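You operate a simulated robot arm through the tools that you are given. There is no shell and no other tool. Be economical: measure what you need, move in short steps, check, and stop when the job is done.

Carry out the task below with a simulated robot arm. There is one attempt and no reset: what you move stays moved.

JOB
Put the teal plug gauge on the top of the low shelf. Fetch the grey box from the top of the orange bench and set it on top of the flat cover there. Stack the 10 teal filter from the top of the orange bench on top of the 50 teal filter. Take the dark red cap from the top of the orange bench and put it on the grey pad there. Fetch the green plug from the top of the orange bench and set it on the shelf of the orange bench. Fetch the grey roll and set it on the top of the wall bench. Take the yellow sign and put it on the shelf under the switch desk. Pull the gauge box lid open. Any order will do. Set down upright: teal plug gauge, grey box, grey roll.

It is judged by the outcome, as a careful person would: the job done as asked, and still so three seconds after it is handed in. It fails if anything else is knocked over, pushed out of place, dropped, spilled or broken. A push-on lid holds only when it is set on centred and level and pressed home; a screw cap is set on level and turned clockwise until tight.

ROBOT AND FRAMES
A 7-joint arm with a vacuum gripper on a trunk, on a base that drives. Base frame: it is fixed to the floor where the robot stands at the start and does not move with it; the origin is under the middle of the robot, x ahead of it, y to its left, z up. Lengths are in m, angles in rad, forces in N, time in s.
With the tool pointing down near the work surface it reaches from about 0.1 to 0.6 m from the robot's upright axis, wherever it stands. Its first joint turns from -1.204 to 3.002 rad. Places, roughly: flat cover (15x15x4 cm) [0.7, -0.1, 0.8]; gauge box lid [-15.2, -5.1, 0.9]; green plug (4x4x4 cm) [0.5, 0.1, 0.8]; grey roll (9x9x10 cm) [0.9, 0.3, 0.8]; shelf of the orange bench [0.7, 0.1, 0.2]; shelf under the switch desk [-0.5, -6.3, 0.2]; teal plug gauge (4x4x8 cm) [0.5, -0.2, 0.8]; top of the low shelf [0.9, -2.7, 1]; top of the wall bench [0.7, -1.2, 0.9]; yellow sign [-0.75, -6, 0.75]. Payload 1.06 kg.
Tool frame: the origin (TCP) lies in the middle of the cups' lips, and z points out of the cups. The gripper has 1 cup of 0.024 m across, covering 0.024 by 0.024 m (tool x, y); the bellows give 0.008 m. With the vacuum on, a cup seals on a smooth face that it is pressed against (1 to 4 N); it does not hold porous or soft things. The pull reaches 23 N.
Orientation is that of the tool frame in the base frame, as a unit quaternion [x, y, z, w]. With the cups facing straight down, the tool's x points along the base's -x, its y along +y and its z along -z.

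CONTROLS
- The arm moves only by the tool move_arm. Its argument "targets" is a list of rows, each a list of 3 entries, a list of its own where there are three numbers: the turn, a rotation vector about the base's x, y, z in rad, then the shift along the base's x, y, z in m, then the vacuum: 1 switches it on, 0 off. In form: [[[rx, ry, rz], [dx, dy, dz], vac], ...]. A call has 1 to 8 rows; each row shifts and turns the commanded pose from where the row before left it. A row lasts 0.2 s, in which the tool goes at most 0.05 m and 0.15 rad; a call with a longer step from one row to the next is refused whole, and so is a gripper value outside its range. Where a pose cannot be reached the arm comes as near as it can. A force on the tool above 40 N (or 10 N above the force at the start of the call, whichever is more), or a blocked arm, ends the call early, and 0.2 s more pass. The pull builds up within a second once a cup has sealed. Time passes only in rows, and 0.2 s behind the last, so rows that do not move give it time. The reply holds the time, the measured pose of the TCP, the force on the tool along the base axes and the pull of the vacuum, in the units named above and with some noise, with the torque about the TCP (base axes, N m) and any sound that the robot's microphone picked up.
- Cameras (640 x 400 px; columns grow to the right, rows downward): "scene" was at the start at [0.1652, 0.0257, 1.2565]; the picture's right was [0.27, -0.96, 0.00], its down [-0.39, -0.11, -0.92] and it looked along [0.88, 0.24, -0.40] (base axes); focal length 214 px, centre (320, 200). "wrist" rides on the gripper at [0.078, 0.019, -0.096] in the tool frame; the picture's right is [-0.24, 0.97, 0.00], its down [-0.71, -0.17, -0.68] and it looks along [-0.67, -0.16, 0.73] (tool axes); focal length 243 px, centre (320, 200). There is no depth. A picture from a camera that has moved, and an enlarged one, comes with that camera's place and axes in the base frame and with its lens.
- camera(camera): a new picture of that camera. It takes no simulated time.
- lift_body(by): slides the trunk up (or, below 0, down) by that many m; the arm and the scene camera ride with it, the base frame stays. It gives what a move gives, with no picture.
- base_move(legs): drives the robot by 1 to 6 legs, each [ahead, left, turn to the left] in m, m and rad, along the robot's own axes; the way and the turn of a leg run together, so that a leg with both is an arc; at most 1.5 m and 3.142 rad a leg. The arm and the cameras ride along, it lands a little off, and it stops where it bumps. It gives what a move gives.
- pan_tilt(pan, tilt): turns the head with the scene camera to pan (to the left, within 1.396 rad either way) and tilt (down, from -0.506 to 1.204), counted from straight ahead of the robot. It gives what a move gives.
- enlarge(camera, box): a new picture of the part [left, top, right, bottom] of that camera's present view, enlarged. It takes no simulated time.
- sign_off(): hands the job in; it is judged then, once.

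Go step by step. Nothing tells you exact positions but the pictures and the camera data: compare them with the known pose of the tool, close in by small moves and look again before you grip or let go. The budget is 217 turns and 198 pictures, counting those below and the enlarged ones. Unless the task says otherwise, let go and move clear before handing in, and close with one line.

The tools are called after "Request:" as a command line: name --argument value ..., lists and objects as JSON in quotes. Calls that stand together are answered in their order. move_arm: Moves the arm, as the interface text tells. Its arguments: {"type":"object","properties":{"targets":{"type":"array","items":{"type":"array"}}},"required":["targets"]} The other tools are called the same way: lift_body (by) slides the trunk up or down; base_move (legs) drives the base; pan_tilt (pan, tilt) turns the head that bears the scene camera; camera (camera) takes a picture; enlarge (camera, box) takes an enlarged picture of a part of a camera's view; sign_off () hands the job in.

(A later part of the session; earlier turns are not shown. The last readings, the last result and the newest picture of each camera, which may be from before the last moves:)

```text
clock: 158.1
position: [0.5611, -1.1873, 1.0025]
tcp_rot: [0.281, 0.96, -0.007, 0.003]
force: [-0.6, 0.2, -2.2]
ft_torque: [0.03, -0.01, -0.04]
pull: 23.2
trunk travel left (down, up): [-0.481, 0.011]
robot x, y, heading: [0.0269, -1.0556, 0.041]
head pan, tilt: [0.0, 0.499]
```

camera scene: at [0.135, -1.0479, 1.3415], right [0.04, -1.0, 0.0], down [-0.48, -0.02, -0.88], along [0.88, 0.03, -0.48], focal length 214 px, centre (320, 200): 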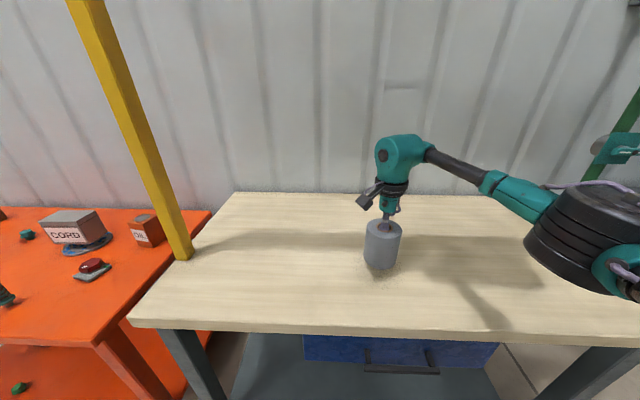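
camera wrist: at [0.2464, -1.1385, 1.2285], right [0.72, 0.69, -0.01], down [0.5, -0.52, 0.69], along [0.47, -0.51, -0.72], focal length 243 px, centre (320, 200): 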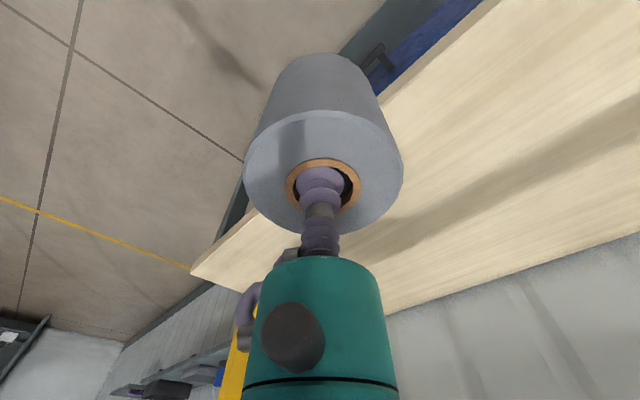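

Request:
move_arm --targets '[[[0, 0, 0], [0, 0, -0.002], 1], [[0, 0, 0], [0, 0, -0.002], 1], [[0, 0, 0], [0, 0, 0], 1]]'

Request:
enlarge --camera "scene" --box '[330, 180, 450, 300]'

```text
clock: 158.9
position: [0.5612, -1.1879, 1.0]
tcp_rot: [0.281, 0.96, -0.005, 0.004]
force: [3.6, -5.5, 13.7]
ft_torque: [0.08, 0.0, -0.03]
pull: 23.2
trunk travel left (down, up): [-0.481, 0.011]
robot x, y, heading: [0.0287, -1.0556, 0.033]
head pan, tilt: [0.0, 0.499]
```

```text
3.33 times, centred on (390, 240) of scene
camera zoom: at [0.134, -1.0483, 1.3418], right [0.04, -1.0, 0.0], down [-0.48, -0.02, -0.88], along [0.88, 0.03, -0.48], focal length 715 px, centre (87, 67)
```

zoom: 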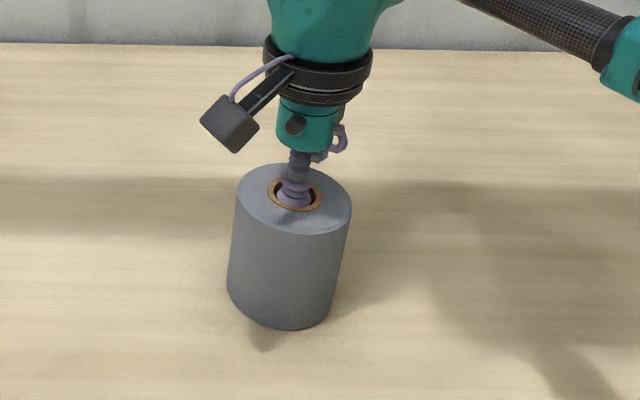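

Contact. I release and rise.

Request:
move_arm --targets '[[[0, 0, 0], [0, 0, 0.002], 1], [[0, 0, 0], [0, 0, 0], 0], [[0, 0, 0], [0, 0, 0], 0], [[0, 0, 0], [0, 0, 0], 0], [[0, 0, 0], [0, 0, 0.004], 0], [[0, 0, 0], [0, 0, 0.02], 0], [[0, 0, 0], [0, 0, 0.05], 0], [[0, 0, 0], [0, 0, 0.04], 0]]'

Request:
camera --camera "scene"

```text
clock: 160.7
position: [0.5638, -1.187, 1.1138]
tcp_rot: [0.282, 0.96, -0.008, 0.003]
force: [-0.8, 0.3, -1.3]
ft_torque: [-0.01, 0.0, 0.0]
pull: 0.0
trunk travel left (down, up): [-0.481, 0.011]
robot x, y, heading: [0.0253, -1.055, 0.039]
head pan, tilt: [0.0, 0.499]
```

```text
93 pictures are left
camera scene: at [0.1347, -1.0476, 1.3415], right [0.04, -1.0, 0.0], down [-0.48, -0.02, -0.88], along [0.88, 0.03, -0.48], focal length 214 px, centre (320, 200)
```

scene: 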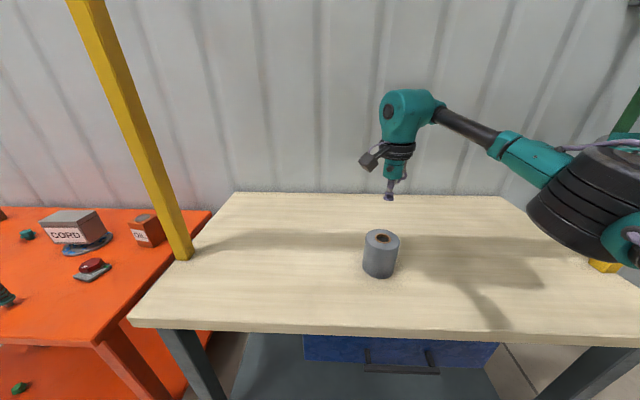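

The roll stands on the wall bench. Next the teal plug gauge: I back off, drive left and un-yaw the tool.

Request:
base_move --legs '[[-0.26, 0, -0.039], [0, 1.0, 0], [0.3, 0, 0]]'

Request:
move_arm --targets '[[[0, 0, 0.15], [0, 0, 0], 0], [[0, 0, 0.15], [0, 0, 0], 0], [[0, 0, 0.15], [0, 0, 0], 0], [[0, 0, 0.15], [0, 0, 0], 0], [[0, 0, 0], [0, 0, 0], 0]]'

Request:
pan_tilt --pan -0.2 --tilt 0.75

Request:
camera --camera "scene"

```text
clock: 169.1
position: [0.5998, -0.2195, 1.1136]
tcp_rot: [0.309, 0.951, -0.008, 0.001]
force: [0.6, -0.1, 0.1]
ft_torque: [0.0, -0.04, 0.01]
pull: 0.1
trunk travel left (down, up): [-0.481, 0.011]
robot x, y, heading: [0.075, -0.0547, -0.017]
head pan, tilt: [0.0, 0.499]
```

```text
clock: 170.3
position: [0.5988, -0.2194, 1.1134]
tcp_rot: [0.013, 1.0, -0.006, 0.004]
force: [0.4, 0.3, -0.2]
ft_torque: [0.0, 0.0, 0.0]
pull: 0.0
trunk travel left (down, up): [-0.481, 0.011]
robot x, y, heading: [0.07, -0.0569, -0.018]
head pan, tilt: [0.0, 0.499]
```

```text
clock: 171.0
position: [0.5991, -0.2195, 1.114]
tcp_rot: [0.014, 1.0, -0.006, 0.005]
force: [-0.5, 0.2, 0.3]
ft_torque: [0.04, -0.01, -0.03]
pull: 0.1
trunk travel left (down, up): [-0.481, 0.011]
robot x, y, heading: [0.0749, -0.0564, -0.02]
head pan, tilt: [-0.201, 0.75]
```

```text
92 pictures are left
camera scene: at [0.1689, -0.0731, 1.3196], right [-0.22, -0.98, 0.0], down [-0.67, 0.15, -0.73], along [0.71, -0.16, -0.68], focal length 214 px, centre (320, 200)
```

scene: 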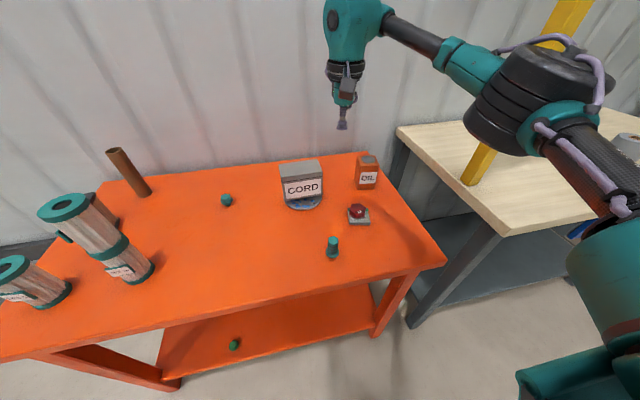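

Request:
move_arm --targets '[[[0, 0, 0], [-0.04, 0.015, 0], 0], [[0, 0, 0], [-0.04, 0.015, 0], 0], [[0, 0, 0], [-0.037, 0.0135, -0.01], 0], [[0, 0, 0], [0, 0, -0.05], 0], [[0, 0, 0], [0, 0, -0.05], 0], [[0, 0, 0], [0, 0, -0.04], 0], [[0, 0, 0], [0, 0, -0.03], 0], [[0, 0, 0], [0, 0, 0], 0]]'

Request:
enlarge --camera "wrist" --box '[240, 60, 400, 210]'

Request:
enlarge --camera "scene" --box '[300, 190, 380, 280]'

```text
clock: 172.8
position: [0.4827, -0.1781, 0.9317]
tcp_rot: [0.014, 1.0, -0.007, 0.004]
force: [0.0, -0.6, -0.2]
ft_torque: [-0.04, -0.01, 0.01]
pull: 0.1
trunk travel left (down, up): [-0.481, 0.011]
robot x, y, heading: [0.0708, -0.0599, -0.017]
head pan, tilt: [-0.201, 0.75]
```

```text
2.67 times, centred on (320, 135) of wrist
camera zoom: at [0.4055, -0.1557, 1.0256], right [0.26, 0.96, -0.01], down [0.7, -0.18, 0.69], along [0.67, -0.19, -0.72], focal length 647 px, centre (320, 373)
```

zoom: 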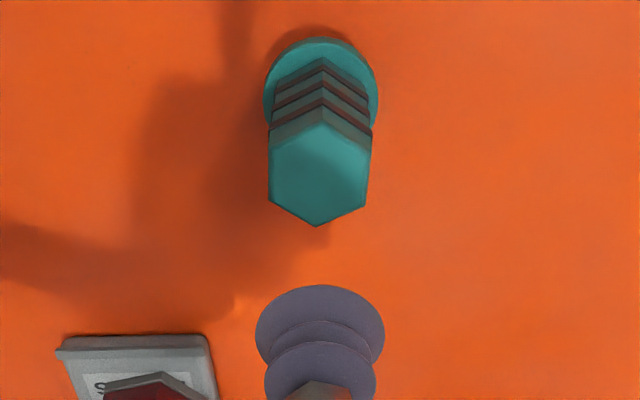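

```text
4.44 times, centred on (340, 235) of scene
camera zoom: at [0.1689, -0.0731, 1.3196], right [-0.22, -0.98, 0.0], down [-0.67, 0.15, -0.73], along [0.71, -0.16, -0.68], focal length 953 px, centre (231, 44)
```

zoom: 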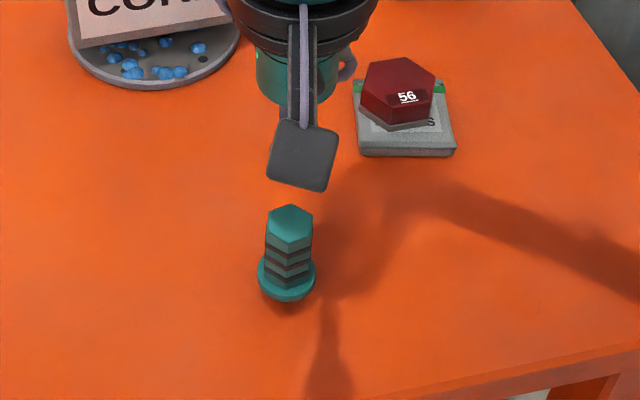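

The gauge stands on a short stem; top ≈ (0.478, -0.178, 0.877), hex ≈ 26 mm across. I close in and centre carefully.

Request:
move_arm --targets '[[[0, 0, 0], [-0.004, 0.0, -0.02], 0], [[0, 0, 0], [0, 0, -0.015], 0], [[0, 0, 0], [0, 0, 0], 0]]'

Request:
enlarge --camera "wrist" --box '[260, 90, 380, 210]'

```text
clock: 173.6
position: [0.4797, -0.1769, 0.8983]
tcp_rot: [0.014, 1.0, -0.006, 0.004]
force: [-0.5, -1.1, -0.3]
ft_torque: [-0.02, 0.02, 0.02]
pull: 0.1
trunk travel left (down, up): [-0.481, 0.011]
robot x, y, heading: [0.0679, -0.0575, -0.016]
head pan, tilt: [-0.201, 0.75]
```

```text
3.33 times, centred on (320, 150) of wrist
camera zoom: at [0.401, -0.1558, 0.991], right [0.26, 0.96, -0.01], down [0.7, -0.18, 0.69], along [0.67, -0.19, -0.72], focal length 809 px, centre (320, 367)
```

zoom: 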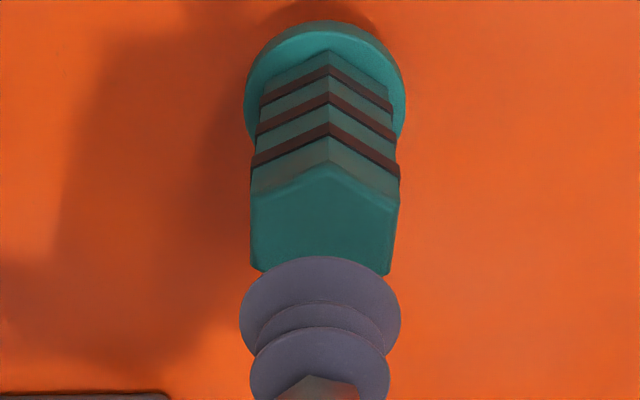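

Request:
move_arm --targets '[[[0, 0, 0], [-0.0012, 0.0005, -0.012], 0], [[0, 0, 0], [0, 0, 0], 0]]'

Request:
enlarge --camera "wrist" --box '[260, 100, 380, 220]'

```text
clock: 174.2
position: [0.4768, -0.1769, 0.8864]
tcp_rot: [0.014, 1.0, -0.006, 0.004]
force: [-0.2, 0.2, 0.3]
ft_torque: [-0.01, -0.02, 0.0]
pull: 0.1
trunk travel left (down, up): [-0.481, 0.011]
robot x, y, heading: [0.0719, -0.0584, -0.023]
head pan, tilt: [-0.201, 0.75]
```

```text
3.33 times, centred on (320, 160) of wrist
camera zoom: at [0.4, -0.1554, 0.9789], right [0.26, 0.96, -0.01], down [0.7, -0.18, 0.69], along [0.67, -0.19, -0.72], focal length 809 px, centre (320, 333)
```

zoom: 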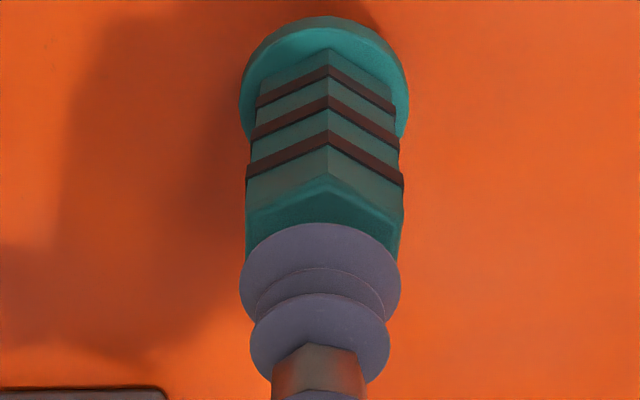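

Request:
move_arm --targets '[[[0, 0, 0], [-0.0005, 0.0007, -0.006], 1], [[0, 0, 0], [0, 0, -0.003], 1], [[0, 0, 0], [0, 0, -0.002], 1], [[0, 0, 0], [0, 0, 0], 1]]'

```text
clock: 175.2
position: [0.476, -0.1752, 0.8756]
tcp_rot: [0.013, 1.0, -0.006, 0.004]
force: [1.3, -0.1, 0.0]
ft_torque: [0.02, 0.0, -0.01]
pull: 0.2
trunk travel left (down, up): [-0.481, 0.011]
robot x, y, heading: [0.0736, -0.0569, -0.019]
head pan, tilt: [-0.201, 0.75]
```

Request:
move_arm --targets '[[[0, 0, 0], [0, 0, -0.002], 1], [[0, 0, 0], [0, 0, -0.001], 1], [[0, 0, 0], [0, 0, 0], 1]]'

Request:
enlarge --camera "wrist" --box '[260, 100, 380, 220]'

```text
clock: 176.0
position: [0.4763, -0.1754, 0.8727]
tcp_rot: [0.013, 1.0, -0.006, 0.005]
force: [0.1, -0.3, 0.8]
ft_torque: [-0.02, 0.01, -0.04]
pull: 0.1
trunk travel left (down, up): [-0.481, 0.011]
robot x, y, heading: [0.0715, -0.0597, -0.021]
head pan, tilt: [-0.201, 0.75]
```

```text
3.33 times, centred on (320, 160) of wrist
camera zoom: at [0.3981, -0.1528, 0.9658], right [0.26, 0.96, -0.01], down [0.7, -0.18, 0.69], along [0.67, -0.19, -0.72], focal length 809 px, centre (320, 333)
```

zoom: 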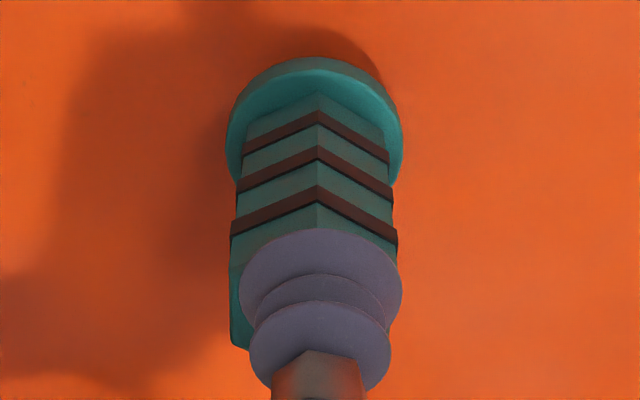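

Request:
move_arm --targets '[[[0, 0, 0], [0, 0, 0.004], 1], [[0, 0, 0], [0.0012, -0.0012, 0], 1], [[0, 0, 0], [0, 0, -0.003], 1], [[0, 0, 0], [0, 0, -0.002], 1], [[0, 0, 0], [0, 0, -0.001], 1], [[0, 0, 0], [0, 0, 0], 1]]'

```text
clock: 177.4
position: [0.476, -0.1762, 0.8714]
tcp_rot: [0.014, 1.0, -0.006, 0.004]
force: [-0.4, -0.4, 2.1]
ft_torque: [-0.01, 0.01, 0.03]
pull: 0.1
trunk travel left (down, up): [-0.481, 0.011]
robot x, y, heading: [0.0721, -0.0545, -0.016]
head pan, tilt: [-0.201, 0.75]
```

Request:
move_arm --targets '[[[0, 0, 0], [0.0008, 0, -0.001], 1], [[0, 0, 0], [0, 0, -0.001], 1], [[0, 0, 0], [0, 0, 0], 1], [[0, 0, 0], [0, 0, 0], 1]]'

Request:
enlarge --camera "wrist" --box '[260, 100, 380, 220]'

```text
clock: 178.4
position: [0.4786, -0.1767, 0.868]
tcp_rot: [0.014, 1.0, -0.006, 0.004]
force: [0.9, 0.3, 3.6]
ft_torque: [0.0, -0.01, 0.01]
pull: 0.0
trunk travel left (down, up): [-0.481, 0.011]
robot x, y, heading: [0.0709, -0.0557, -0.02]
head pan, tilt: [-0.201, 0.75]
```

```text
3.33 times, centred on (320, 160) of wrist
camera zoom: at [0.4002, -0.1539, 0.962], right [0.26, 0.96, -0.01], down [0.7, -0.18, 0.69], along [0.67, -0.19, -0.72], focal length 809 px, centre (320, 333)
```

zoom: 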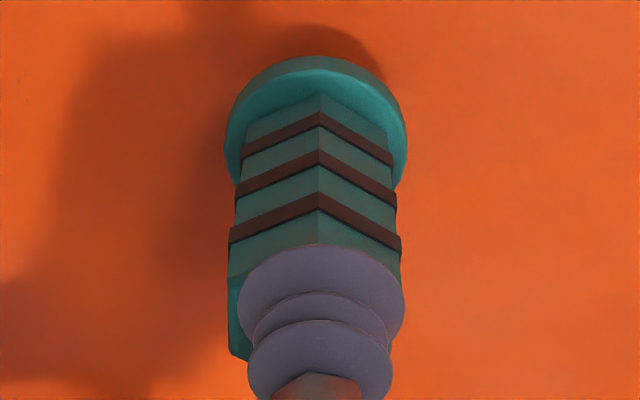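

Not sealed: the cup sits ~1 mm too far in +y and ~2 mm too far toward −x. I lift off, correct and retry.

Request:
move_arm --targets '[[[0, 0, 0], [0, 0, 0.008], 0], [[0, 0, 0], [0.002, -0.0012, 0], 0], [[0, 0, 0], [0, 0, 0], 0]]'

Request:
enlarge --camera "wrist" --box '[280, 130, 360, 200]'

```text
clock: 179.2
position: [0.4806, -0.1776, 0.8781]
tcp_rot: [0.014, 1.0, -0.005, 0.004]
force: [0.3, -0.3, -0.5]
ft_torque: [0.0, 0.02, -0.04]
pull: 0.1
trunk travel left (down, up): [-0.481, 0.011]
robot x, y, heading: [0.0722, -0.0564, -0.017]
head pan, tilt: [-0.201, 0.75]
```

```text
5.71 times, centred on (320, 165) of wrist
camera zoom: at [0.4023, -0.1554, 0.97], right [0.26, 0.96, -0.01], down [0.7, -0.18, 0.69], along [0.67, -0.19, -0.72], focal length 1386 px, centre (320, 400)
```

zoom: 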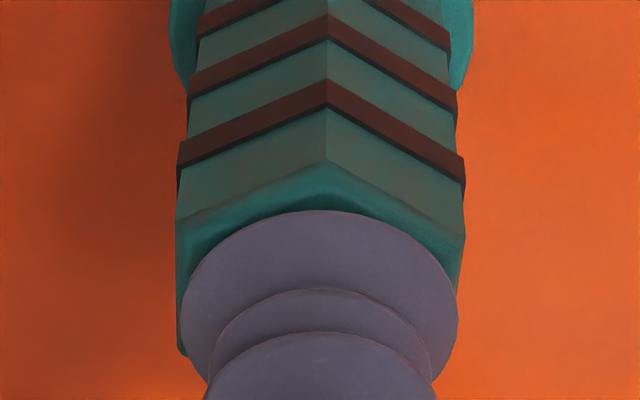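

Request:
move_arm --targets '[[[0, 0, 0], [0.0012, -0.0001, -0.003], 1], [[0, 0, 0], [0, 0, -0.002], 1], [[0, 0, 0], [0, 0, -0.002], 1], [[0, 0, 0], [0, 0, 0], 1], [[0, 0, 0], [0, 0, 0], 1]]'

Request:
enlarge --camera "wrist" --box '[280, 130, 360, 200]'

```text
clock: 180.4
position: [0.481, -0.1765, 0.8692]
tcp_rot: [0.014, 1.0, -0.007, 0.006]
force: [2.2, 0.9, 18.0]
ft_torque: [0.05, -0.08, 0.0]
pull: 22.7
trunk travel left (down, up): [-0.481, 0.011]
robot x, y, heading: [0.0722, -0.0533, -0.018]
head pan, tilt: [-0.201, 0.75]
```

```text
5.71 times, centred on (320, 165) of wrist
camera zoom: at [0.4029, -0.1553, 0.9628], right [0.26, 0.96, -0.01], down [0.7, -0.18, 0.69], along [0.67, -0.19, -0.72], focal length 1386 px, centre (320, 400)
```

zoom: 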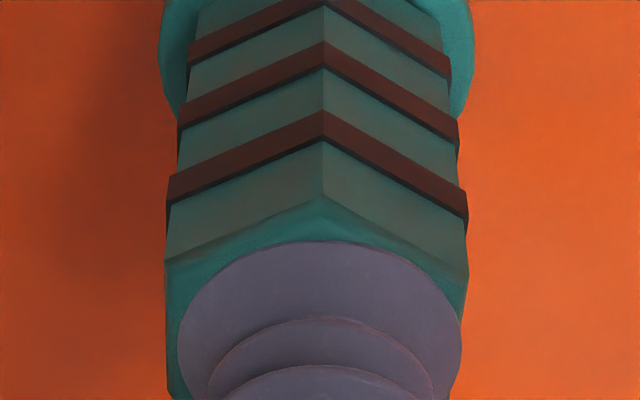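

Sealed (pull 22.7). I lift the gauge and back off toward the low shelf.

Request:
move_arm --targets '[[[0, 0, 0], [0, 0, 0.01], 1], [[0, 0, 0], [0, 0, 0.03], 1], [[0, 0, 0], [0, 0, 0.05], 1], [[0, 0, 0], [0, 0, 0.05], 1], [[0, 0, 0], [0, 0, 0.05], 1], [[0, 0, 0], [0, 0, 0.04], 1], [[0, 0, 0], [0, 0, 0], 1]]'

Request:
camera --camera "scene"

```text
clock: 182.0
position: [0.4797, -0.1753, 1.099]
tcp_rot: [0.014, 1.0, -0.006, 0.004]
force: [0.8, 0.1, -0.4]
ft_torque: [0.02, -0.02, -0.02]
pull: 22.7
trunk travel left (down, up): [-0.481, 0.011]
robot x, y, heading: [0.0708, -0.0547, -0.015]
head pan, tilt: [-0.201, 0.75]
```

```text
83 pictures are left
camera scene: at [0.1691, -0.0732, 1.3195], right [-0.22, -0.98, 0.0], down [-0.67, 0.15, -0.73], along [0.71, -0.16, -0.68], focal length 214 px, centre (320, 200)
```

scene: 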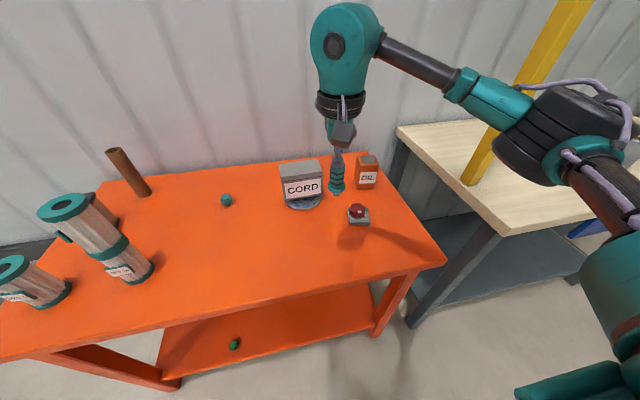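

Request:
base_move --legs '[[-0.5, 0, 0.017], [0, -1.3, 0]]'

Request:
pan_tilt --pan -0.7 --tilt 0.4

Request:
camera --camera "scene"

```text
clock: 191.2
position: [-0.0187, -1.4992, 1.0987]
tcp_rot: [0.014, 1.0, -0.006, 0.005]
force: [-0.5, 1.1, -1.1]
ft_torque: [-0.03, 0.01, -0.02]
pull: 23.1
trunk travel left (down, up): [-0.481, 0.011]
robot x, y, heading: [-0.4271, -1.3826, -0.018]
head pan, tilt: [-0.201, 0.75]
```

```text
clock: 192.1
position: [-0.0191, -1.4999, 1.0987]
tcp_rot: [0.013, 1.0, -0.007, 0.004]
force: [0.7, -0.7, -1.0]
ft_torque: [0.03, 0.01, 0.0]
pull: 22.7
trunk travel left (down, up): [-0.481, 0.011]
robot x, y, heading: [-0.4268, -1.3787, -0.018]
head pan, tilt: [-0.7, 0.4]
```

```text
82 pictures are left
camera scene: at [-0.3411, -1.4394, 1.3506], right [-0.66, -0.75, 0.0], down [-0.29, 0.26, -0.92], along [0.69, -0.61, -0.39], focal length 214 px, centre (320, 200)
```

scene: 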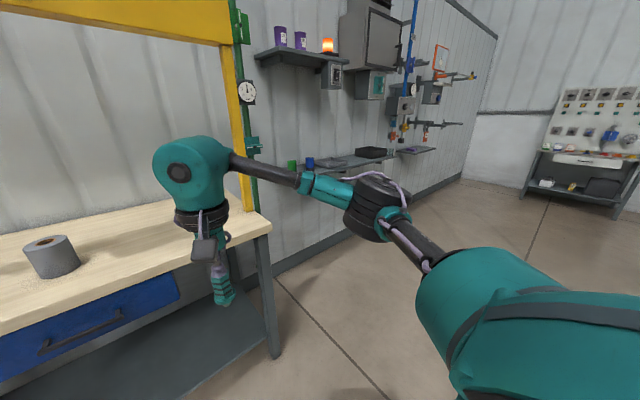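

The low shelf is wall-mounted, ahead-right, with some items on it. I drive on to face it.

Request:
base_move --legs '[[0, -1.15, 0.018]]'

Request:
pan_tilt --pan -0.1 --tilt 0.3

Request:
camera --camera "scene"

```text
clock: 198.0
position: [-0.0206, -2.6484, 1.0984]
tcp_rot: [0.0, 1.0, -0.005, 0.004]
force: [0.4, -0.3, -0.7]
ft_torque: [-0.03, -0.01, -0.03]
pull: 23.2
trunk travel left (down, up): [-0.481, 0.011]
robot x, y, heading: [-0.4323, -2.5387, 0.014]
head pan, tilt: [-0.7, 0.4]
```

```text
clock: 199.0
position: [-0.0192, -2.648, 1.099]
tcp_rot: [0.0, 1.0, -0.007, 0.004]
force: [0.0, 0.5, -0.4]
ft_torque: [0.02, -0.01, 0.0]
pull: 22.6
trunk travel left (down, up): [-0.481, 0.011]
robot x, y, heading: [-0.4326, -2.5384, 0.011]
head pan, tilt: [-0.099, 0.3]
```

```text
81 pictures are left
camera scene: at [-0.3223, -2.5471, 1.3599], right [-0.09, -1.0, 0.0], down [-0.29, 0.03, -0.96], along [0.95, -0.09, -0.3], focal length 214 px, centre (320, 200)
```

scene: 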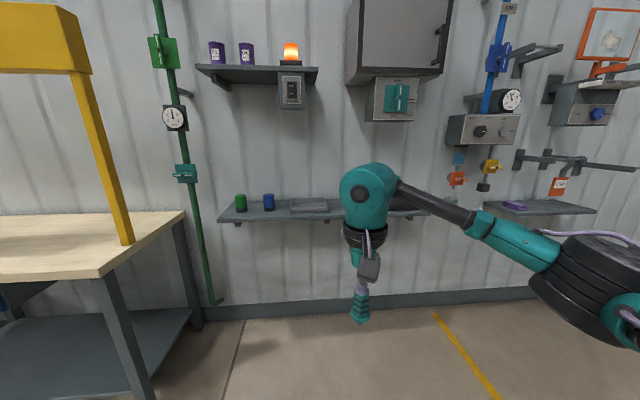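

Request:
base_move --legs '[[0.4, 0.15, 0]]'

Request:
pan_tilt --pan -0.2 --tilt 0.45

Request:
camera --camera "scene"

Request:
camera --camera "wrist"

```text
clock: 201.7
position: [0.3824, -2.4895, 1.098]
tcp_rot: [-0.002, 1.0, -0.007, 0.005]
force: [1.0, 1.1, -0.6]
ft_torque: [0.0, 0.02, 0.02]
pull: 22.5
trunk travel left (down, up): [-0.481, 0.011]
robot x, y, heading: [-0.0294, -2.3816, 0.011]
head pan, tilt: [-0.099, 0.3]
```

```text
clock: 202.3
position: [0.3827, -2.4895, 1.0982]
tcp_rot: [-0.001, 1.0, -0.007, 0.004]
force: [0.0, -1.3, -0.5]
ft_torque: [-0.02, 0.0, -0.01]
pull: 22.3
trunk travel left (down, up): [-0.481, 0.011]
robot x, y, heading: [-0.0293, -2.3797, 0.014]
head pan, tilt: [-0.201, 0.45]
```

```text
80 pictures are left
camera scene: at [0.0773, -2.3971, 1.346], right [-0.19, -0.98, 0.0], down [-0.43, 0.08, -0.9], along [0.88, -0.17, -0.43], focal length 214 px, centre (320, 200)
```

scene: 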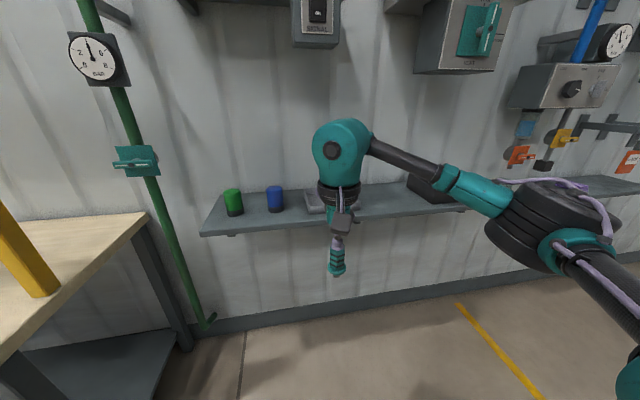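

```text
79 pictures are left
camera wrist: at [0.3036, -2.4689, 1.1916], right [0.23, 0.97, -0.01], down [0.7, -0.16, 0.69], along [0.67, -0.17, -0.72], focal length 243 px, centre (320, 200)
```

wrist: 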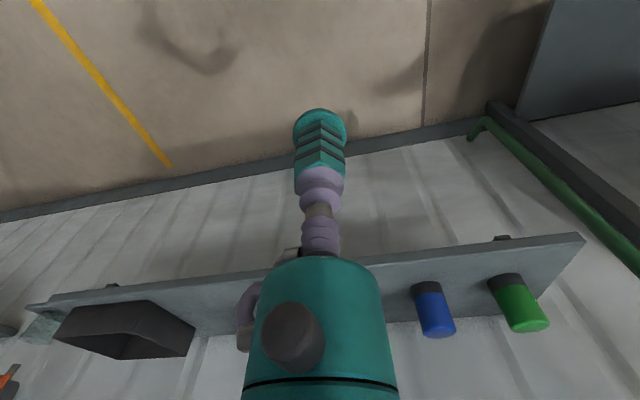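

Request:
base_move --legs '[[0, -0.28, 0]]'

Request:
pan_tilt --pan -0.2 --tilt 0.35

Request:
camera --camera "scene"

Request:
camera --camera "wrist"

```text
clock: 204.3
position: [0.3841, -2.7677, 1.0986]
tcp_rot: [0.0, 1.0, -0.006, 0.005]
force: [-0.2, -0.2, -0.7]
ft_torque: [0.01, 0.03, -0.03]
pull: 22.9
trunk travel left (down, up): [-0.481, 0.011]
robot x, y, heading: [-0.0239, -2.6603, 0.014]
head pan, tilt: [-0.201, 0.45]
```

```text
clock: 205.0
position: [0.3849, -2.7668, 1.098]
tcp_rot: [-0.001, 1.0, -0.006, 0.004]
force: [0.3, -0.2, -1.9]
ft_torque: [0.01, 0.05, 0.01]
pull: 23.0
trunk travel left (down, up): [-0.481, 0.011]
robot x, y, heading: [-0.0254, -2.6579, 0.005]
head pan, tilt: [-0.201, 0.351]
```

```text
78 pictures are left
camera scene: at [0.0816, -2.6755, 1.3551], right [-0.19, -0.98, 0.0], down [-0.34, 0.07, -0.94], along [0.92, -0.18, -0.34], focal length 214 px, centre (320, 200)
```

scene: 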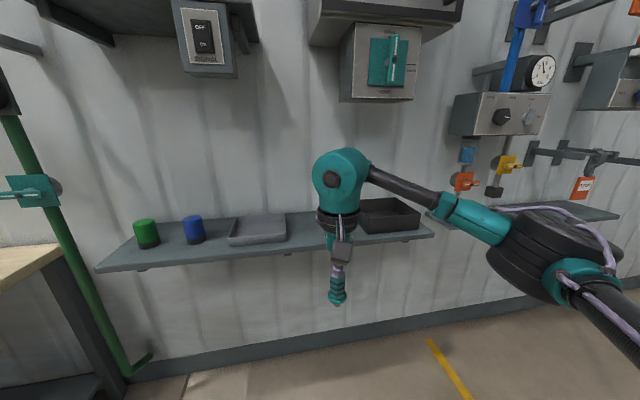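

```text
77 pictures are left
camera wrist: at [0.3066, -2.7476, 1.1916], right [0.23, 0.97, -0.01], down [0.7, -0.16, 0.69], along [0.67, -0.17, -0.72], focal length 243 px, centre (320, 200)
```

wrist: 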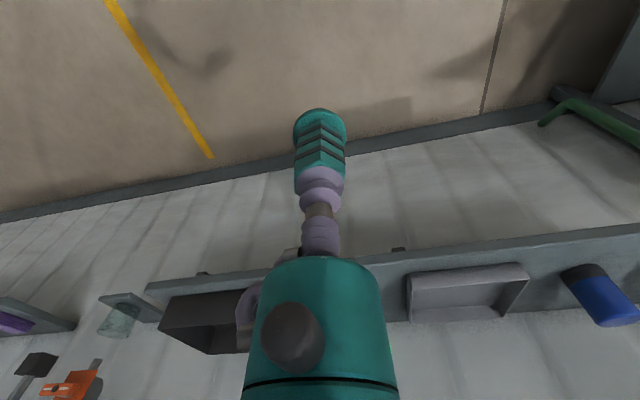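

The gap between the tray and the black bin on the shelf (≈ (0.76, -2.82)) is free. I drive ahead 0.3 m and look again.

Request:
base_move --legs '[[0.3, -0.05, 0]]'

Request:
pan_tilt --pan -0.1 --tilt 0.6

Request:
camera --camera "scene"

Request:
camera --camera "wrist"

```text
clock: 207.0
position: [0.6868, -2.8154, 1.0983]
tcp_rot: [0.0, 1.0, -0.006, 0.004]
force: [0.2, 0.3, -1.0]
ft_torque: [0.0, 0.02, 0.03]
pull: 23.1
trunk travel left (down, up): [-0.481, 0.011]
robot x, y, heading: [0.2788, -2.7094, 0.008]
head pan, tilt: [-0.201, 0.351]
```

```text
clock: 207.8
position: [0.6868, -2.8155, 1.0985]
tcp_rot: [0.001, 1.0, -0.007, 0.005]
force: [0.8, 0.3, 0.0]
ft_torque: [-0.01, 0.04, -0.02]
pull: 23.0
trunk travel left (down, up): [-0.481, 0.011]
robot x, y, heading: [0.2745, -2.707, 0.009]
head pan, tilt: [-0.099, 0.6]
```

```text
76 pictures are left
camera scene: at [0.3804, -2.7134, 1.3324], right [-0.09, -1.0, 0.0], down [-0.56, 0.05, -0.83], along [0.82, -0.07, -0.56], focal length 214 px, centre (320, 200)
```

scene: 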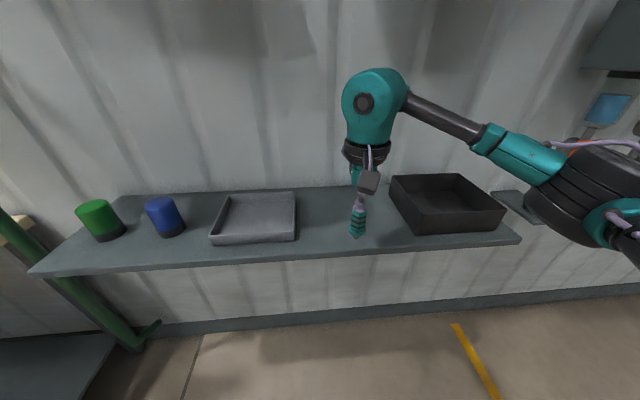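

```text
75 pictures are left
camera wrist: at [0.6087, -2.7952, 1.1916], right [0.23, 0.97, -0.01], down [0.7, -0.16, 0.69], along [0.67, -0.17, -0.72], focal length 243 px, centre (320, 200)
```

wrist: 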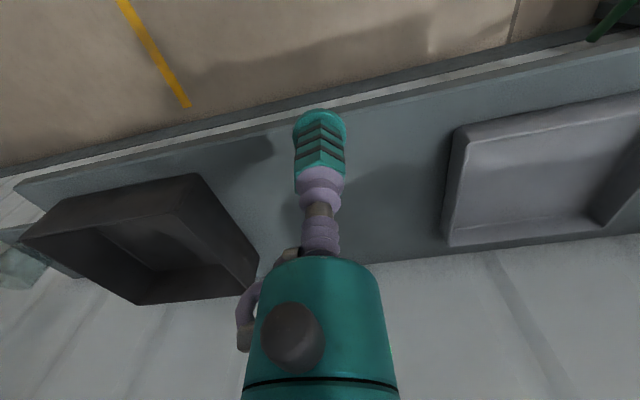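

Shelf x ≈ 0.70–1.0, z ≈ 0.96; the gap centre y ≈ −2.83. I extend over the shelf and lower.

Request:
move_arm --targets '[[[0, 0, 0], [0.04, -0.005, 0], 1], [[0, 0, 0], [0.04, -0.005, 0], 1], [[0, 0, 0], [0.03, 0, 0], 1], [[0, 0, 0], [0, 0, -0.025], 1], [[0, 0, 0], [0, 0, -0.015], 1], [[0, 0, 0], [0, 0, 0], 1]]'

Request:
enlarge --camera "scene" --box '[290, 130, 420, 270]'

```text
clock: 209.2
position: [0.7973, -2.8231, 1.0588]
tcp_rot: [-0.001, 1.0, -0.006, 0.004]
force: [0.7, 0.2, -0.9]
ft_torque: [0.01, 0.0, 0.01]
pull: 22.9
trunk travel left (down, up): [-0.481, 0.011]
robot x, y, heading: [0.2789, -2.7072, 0.009]
head pan, tilt: [-0.099, 0.6]
```

```text
2.86 times, centred on (355, 200) of scene
camera zoom: at [0.3803, -2.7134, 1.3324], right [-0.09, -1.0, 0.0], down [-0.56, 0.05, -0.83], along [0.82, -0.07, -0.56], focal length 613 px, centre (220, 200)
```

zoom: 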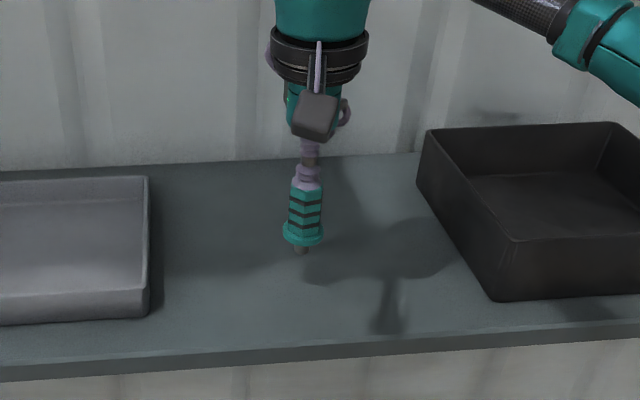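

Request:
move_arm --targets '[[[0, 0, 0], [0, 0, -0.01], 1], [[0, 0, 0], [0, 0, -0.005], 1], [[0, 0, 0], [0, 0, -0.002], 1], [[0, 0, 0], [0, 0, 0], 1]]'

Request:
enlarge --camera "scene" --box '[320, 170, 400, 250]'

```text
clock: 210.2
position: [0.7972, -2.8247, 1.0408]
tcp_rot: [0.0, 1.0, -0.006, 0.005]
force: [-0.3, -0.3, -0.1]
ft_torque: [0.0, 0.02, -0.02]
pull: 23.1
trunk travel left (down, up): [-0.481, 0.011]
robot x, y, heading: [0.2769, -2.711, 0.009]
head pan, tilt: [-0.099, 0.6]
```

```text
5.00 times, centred on (360, 210) of scene
camera zoom: at [0.3804, -2.7134, 1.3324], right [-0.09, -1.0, 0.0], down [-0.56, 0.05, -0.83], along [0.82, -0.07, -0.56], focal length 1072 px, centre (120, 150)
```

zoom: 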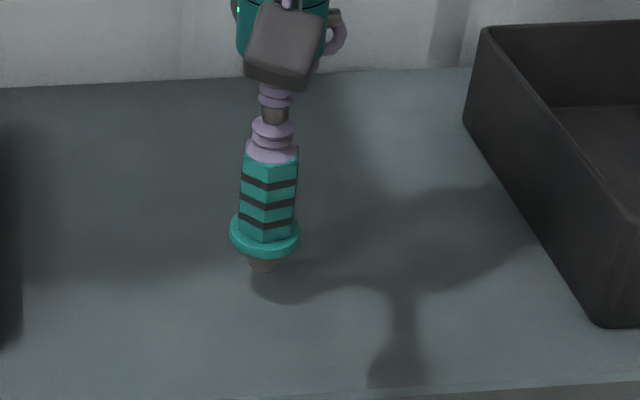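

Request:
move_arm --targets '[[[0, 0, 0], [0, 0, -0.002], 1], [[0, 0, 0], [0, 0, -0.002], 1], [[0, 0, 0], [0, 0, 0], 1]]'

```text
clock: 211.0
position: [0.7968, -2.8246, 1.0363]
tcp_rot: [0.0, 1.0, -0.006, 0.004]
force: [-1.0, 0.2, -0.7]
ft_torque: [0.02, 0.04, 0.01]
pull: 23.0
trunk travel left (down, up): [-0.481, 0.011]
robot x, y, heading: [0.2777, -2.7059, 0.012]
head pan, tilt: [-0.099, 0.6]
```

Request:
move_arm --targets '[[[0, 0, 0], [0, 0, -0.0015], 1], [[0, 0, 0], [0, 0, -0.0015], 1], [[0, 0, 0], [0, 0, 0], 1]]'

```text
clock: 211.8
position: [0.7968, -2.825, 1.0334]
tcp_rot: [0.0, 1.0, -0.007, 0.004]
force: [0.7, 0.5, -0.9]
ft_torque: [0.01, 0.01, -0.01]
pull: 22.4
trunk travel left (down, up): [-0.481, 0.011]
robot x, y, heading: [0.2801, -2.7091, 0.008]
head pan, tilt: [-0.099, 0.6]
```

Request:
move_arm --targets '[[[0, 0, 0], [0, 0, -0.0015], 1], [[0, 0, 0], [0, 0, -0.0015], 1], [[0, 0, 0], [0, 0, 0], 1]]'

Request:
enlarge --camera "scene" --box '[320, 170, 400, 250]'

```text
clock: 212.6
position: [0.7962, -2.8257, 1.0305]
tcp_rot: [0.0, 1.0, -0.006, 0.004]
force: [0.8, 0.6, -1.2]
ft_torque: [0.01, -0.03, -0.03]
pull: 22.9
trunk travel left (down, up): [-0.481, 0.011]
robot x, y, heading: [0.2753, -2.7063, 0.013]
head pan, tilt: [-0.099, 0.6]
```

```text
5.00 times, centred on (360, 210) of scene
camera zoom: at [0.3804, -2.7134, 1.3324], right [-0.09, -1.0, 0.0], down [-0.56, 0.05, -0.83], along [0.82, -0.07, -0.56], focal length 1072 px, centre (120, 150)
```

zoom: 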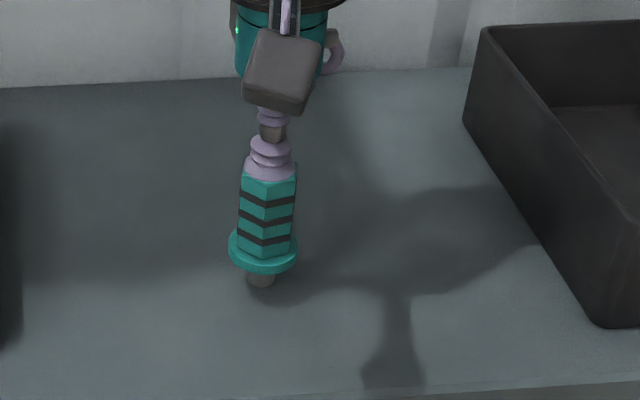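

Request:
move_arm --targets '[[[0, 0, 0], [0, 0, -0.0015], 1], [[0, 0, 0], [0, 0, -0.0015], 1], [[0, 0, 0], [0, 0, 0], 1]]'

```text
clock: 213.4
position: [0.7974, -2.8255, 1.0283]
tcp_rot: [-0.001, 1.0, -0.006, 0.005]
force: [0.0, 0.1, -0.6]
ft_torque: [-0.02, 0.01, 0.02]
pull: 22.9
trunk travel left (down, up): [-0.481, 0.011]
robot x, y, heading: [0.2753, -2.7096, 0.005]
head pan, tilt: [-0.099, 0.6]
```

Request:
move_arm --targets '[[[0, 0, 0], [0, 0, -0.0015], 1], [[0, 0, 0], [0, 0, -0.0015], 1], [[0, 0, 0], [0, 0, 0], 1]]'

```text
clock: 214.2
position: [0.7983, -2.8253, 1.026]
tcp_rot: [-0.001, 1.0, -0.006, 0.005]
force: [-0.5, 0.9, -0.6]
ft_torque: [-0.03, -0.03, 0.01]
pull: 22.6
trunk travel left (down, up): [-0.481, 0.011]
robot x, y, heading: [0.2804, -2.7051, 0.008]
head pan, tilt: [-0.099, 0.6]
```

Request:
move_arm --targets '[[[0, 0, 0], [0, 0, -0.0015], 1], [[0, 0, 0], [0, 0, -0.0015], 1], [[0, 0, 0], [0, 0, 0], 1]]'

Request:
enlarge --camera "scene" --box '[330, 190, 390, 250]'

```text
clock: 215.0
position: [0.797, -2.8252, 1.0231]
tcp_rot: [0.0, 1.0, -0.006, 0.005]
force: [1.2, -0.6, 8.3]
ft_torque: [-0.03, -0.02, 0.02]
pull: 23.1
trunk travel left (down, up): [-0.481, 0.011]
robot x, y, heading: [0.2803, -2.708, 0.009]
head pan, tilt: [-0.099, 0.6]
```

```text
6.67 times, centred on (360, 220) of scene
camera zoom: at [0.3796, -2.7134, 1.3326], right [-0.09, -1.0, 0.0], down [-0.56, 0.05, -0.83], along [0.82, -0.07, -0.56], focal length 1430 px, centre (53, 67)
```

zoom: 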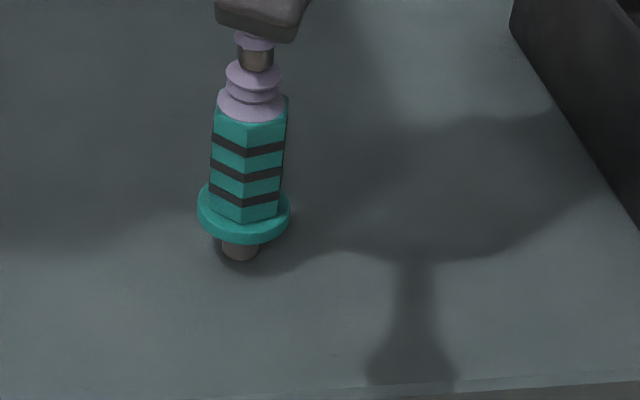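

Contact on the shelf. I unload, release, and rise straight up.

Request:
move_arm --targets '[[[0, 0, 0], [0, 0, 0.001], 1], [[0, 0, 0], [0, 0, 0], 1], [[0, 0, 0], [0, 0, 0], 0], [[0, 0, 0], [0, 0, 0], 0], [[0, 0, 0], [0, 0, 0], 0], [[0, 0, 0], [0, 0, 0.003], 0], [[0, 0, 0], [0, 0, 0.005], 0], [[0, 0, 0], [0, 0, 0.03], 0]]'

Request:
enlarge --camera "scene" --box '[330, 190, 390, 250]'

```text
clock: 216.8
position: [0.7965, -2.8248, 1.0609]
tcp_rot: [0.0, 1.0, -0.006, 0.004]
force: [0.5, -0.4, 0.4]
ft_torque: [0.0, 0.02, -0.02]
pull: 0.0
trunk travel left (down, up): [-0.481, 0.011]
robot x, y, heading: [0.2769, -2.7078, 0.012]
head pan, tilt: [-0.099, 0.6]
```

```text
6.67 times, centred on (360, 220) of scene
camera zoom: at [0.38, -2.7132, 1.3325], right [-0.09, -1.0, 0.0], down [-0.56, 0.05, -0.83], along [0.82, -0.07, -0.56], focal length 1430 px, centre (53, 67)
```

zoom: 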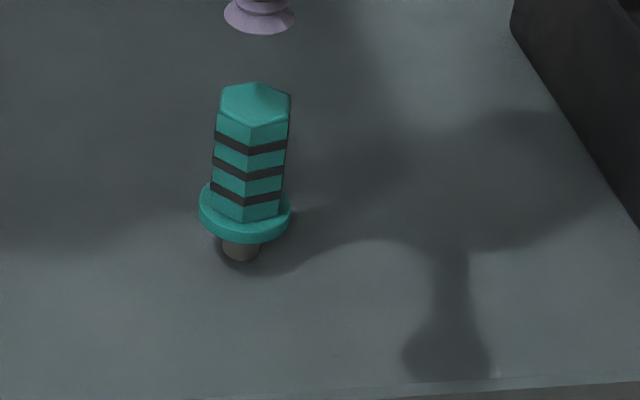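

The gauge stands upright on the low shelf. Next the yellow sign and the switch desk, near y≈−6: I back away, turn right and look.

Request:
move_arm --targets '[[[0, 0, 0], [-0.03, 0, 0.035], 0], [[0, 0, 0], [-0.045, 0, 0], 0], [[0, 0, 0], [-0.045, 0, 0], 0]]'

Request:
base_move --legs '[[-0.75, 0, 0], [0, 0, -1.58]]'

Request:
pan_tilt --pan 0.2 --tilt 0.3

Request:
camera --camera "scene"

```text
clock: 217.6
position: [0.6781, -2.8247, 1.0974]
tcp_rot: [0.001, 1.0, -0.006, 0.004]
force: [-1.0, -0.3, 0.3]
ft_torque: [-0.01, -0.05, 0.01]
pull: 0.1
trunk travel left (down, up): [-0.481, 0.011]
robot x, y, heading: [0.2776, -2.7084, 0.012]
head pan, tilt: [-0.099, 0.6]
```

```text
clock: 225.5
position: [-0.5956, -3.1115, 1.0963]
tcp_rot: [0.718, 0.696, -0.007, -0.002]
force: [0.6, 0.6, 0.1]
ft_torque: [0.01, 0.04, 0.03]
pull: 0.1
trunk travel left (down, up): [-0.481, 0.011]
robot x, y, heading: [-0.4627, -2.7168, -1.588]
head pan, tilt: [-0.099, 0.6]
```

```text
clock: 226.3
position: [-0.5949, -3.1108, 1.0956]
tcp_rot: [0.717, 0.697, -0.007, -0.002]
force: [0.1, 0.5, 1.0]
ft_torque: [0.01, 0.01, -0.02]
pull: 0.1
trunk travel left (down, up): [-0.481, 0.011]
robot x, y, heading: [-0.4652, -2.7138, -1.586]
head pan, tilt: [0.201, 0.3]
```

```text
69 pictures are left
camera scene: at [-0.4466, -2.8174, 1.3598], right [-0.98, -0.18, 0.0], down [-0.05, 0.29, -0.96], along [0.17, -0.94, -0.3], focal length 214 px, centre (320, 200)
```

scene: 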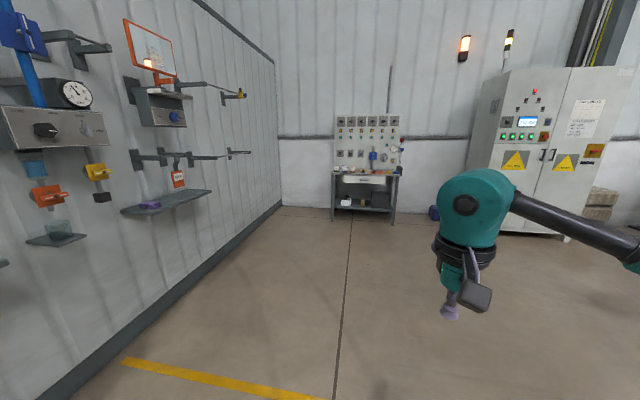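

Request:
enlarge --camera "scene" --box '[310, 100, 430, 230]'

Request:
base_move --legs '[[1.5, 0, 0], [0.5, 0, 0.016]]'

Request:
camera --camera "scene"

```text
3.08 times, centred on (370, 165) of scene
camera zoom: at [-0.4466, -2.8174, 1.3598], right [-0.98, -0.18, 0.0], down [-0.05, 0.29, -0.96], along [0.17, -0.94, -0.3], focal length 660 px, centre (166, 308)
```

zoom: 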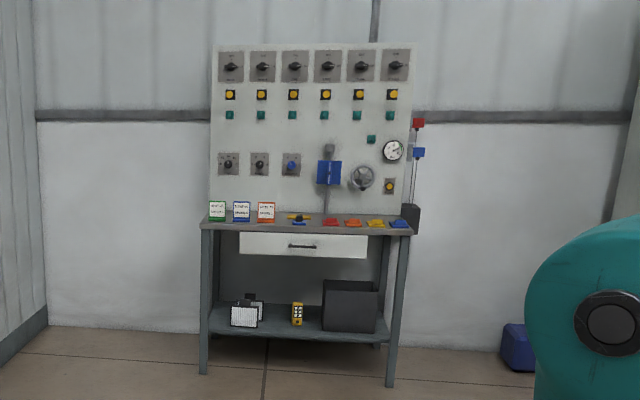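

```text
clock: 236.3
position: [-0.6649, -5.1025, 1.0975]
tcp_rot: [0.721, 0.693, -0.007, -0.003]
force: [-1.0, -1.1, -0.2]
ft_torque: [-0.01, 0.0, -0.02]
pull: 0.1
trunk travel left (down, up): [-0.481, 0.011]
robot x, y, heading: [-0.5313, -4.7038, -1.606]
head pan, tilt: [0.201, 0.3]
```

```text
67 pictures are left
camera scene: at [-0.5136, -4.8107, 1.3598], right [-0.99, -0.17, 0.0], down [-0.05, 0.29, -0.96], along [0.16, -0.94, -0.3], focal length 214 px, centre (320, 200)
```

scene: 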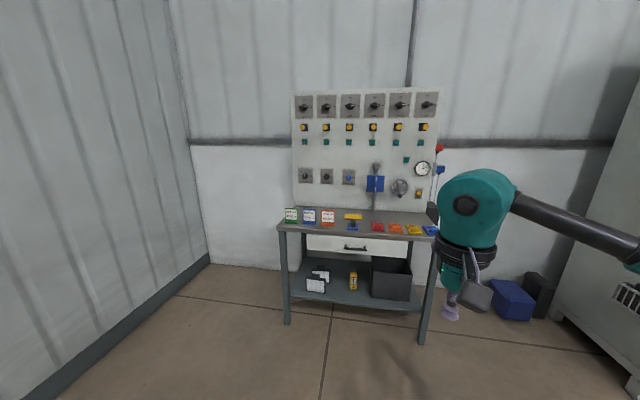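

Request:
enlarge --camera "scene" --box '[275, 190, 445, 310]'

```text
3.33 times, centred on (360, 250) of scene
camera zoom: at [-0.5136, -4.8107, 1.3598], right [-0.99, -0.17, 0.0], down [-0.05, 0.29, -0.96], along [0.16, -0.94, -0.3], focal length 715 px, centre (187, 33)
```

zoom: 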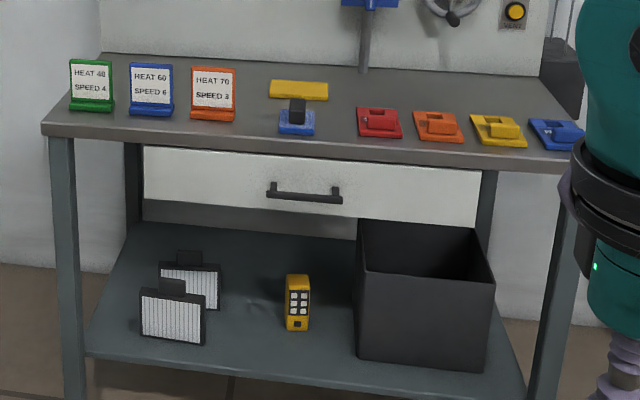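

On the desk lie small red, orange, yellow and blue plates; I drive closer for identification.

Request:
base_move --legs '[[0.55, 0, 0.036]]'

Request:
pan_tilt --pan -0.1 --tilt 0.55

Request:
camera --camera "scene"

Request:
camera --camera "wrist"

```text
clock: 239.4
position: [-0.6559, -5.6566, 1.0974]
tcp_rot: [0.709, 0.706, -0.008, -0.002]
force: [-0.8, -0.6, -0.3]
ft_torque: [0.01, -0.03, -0.03]
pull: 0.1
trunk travel left (down, up): [-0.481, 0.011]
robot x, y, heading: [-0.5366, -5.2585, -1.563]
head pan, tilt: [0.201, 0.3]
```

```text
clock: 240.2
position: [-0.6575, -5.6541, 1.0973]
tcp_rot: [0.708, 0.706, -0.008, -0.001]
force: [-0.2, -0.2, 0.1]
ft_torque: [0.02, -0.02, 0.0]
pull: 0.0
trunk travel left (down, up): [-0.481, 0.011]
robot x, y, heading: [-0.5358, -5.2522, -1.562]
head pan, tilt: [-0.099, 0.55]
```

```text
65 pictures are left
camera scene: at [-0.5437, -5.3562, 1.337], right [-1.0, 0.09, 0.0], down [0.05, 0.52, -0.85], along [-0.08, -0.85, -0.52], focal length 214 px, centre (320, 200)
```

scene: 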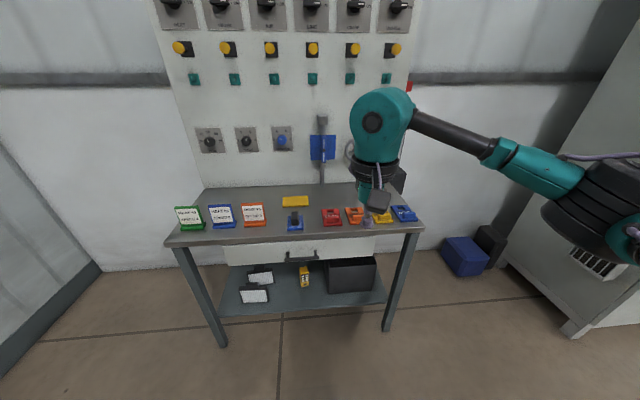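

```text
64 pictures are left
camera wrist: at [-0.6361, -5.5762, 1.1905], right [0.97, -0.24, -0.01], down [-0.17, -0.7, 0.69], along [-0.17, -0.67, -0.72], focal length 243 px, centre (320, 200)
```

wrist: 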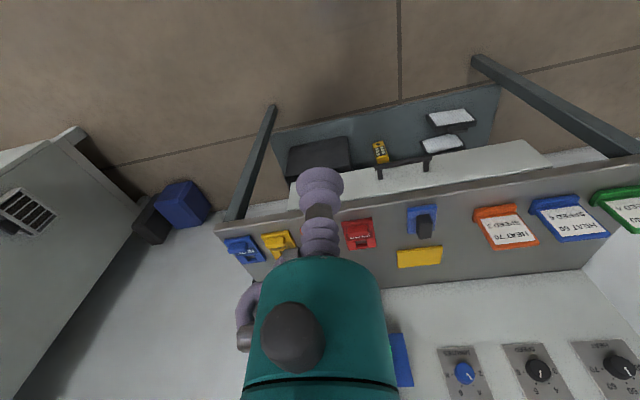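

Request:
enlarge --camera "scene" --box '[260, 180, 430, 300]'

Request:
enlarge --camera "wrist" --box '[210, 190, 460, 300]'

```text
3.33 times, centred on (345, 240) of scene
camera zoom: at [-0.5437, -5.3562, 1.337], right [-1.0, 0.09, 0.0], down [0.05, 0.52, -0.85], along [-0.08, -0.85, -0.52], focal length 715 px, centre (237, 67)
```

zoom: 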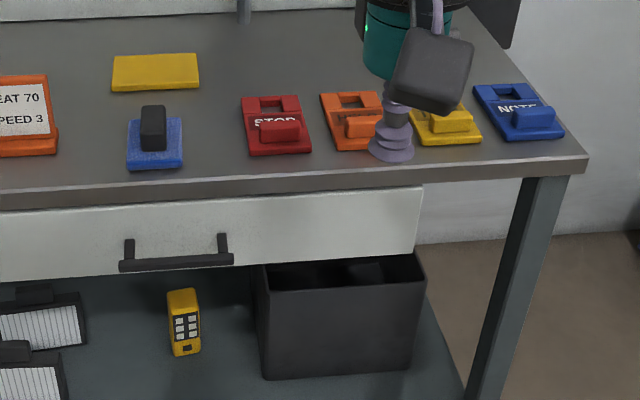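

```text
2.56 times, centred on (335, 245) of wrist
camera zoom: at [-0.6361, -5.5762, 1.1905], right [0.97, -0.24, -0.01], down [-0.17, -0.7, 0.69], along [-0.17, -0.67, -0.72], focal length 621 px, centre (282, 85)
```

zoom: 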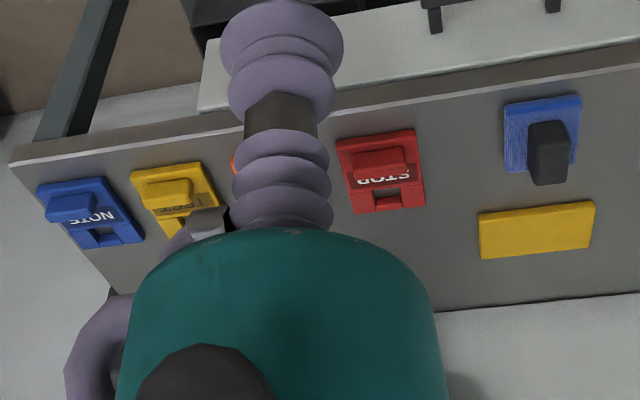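

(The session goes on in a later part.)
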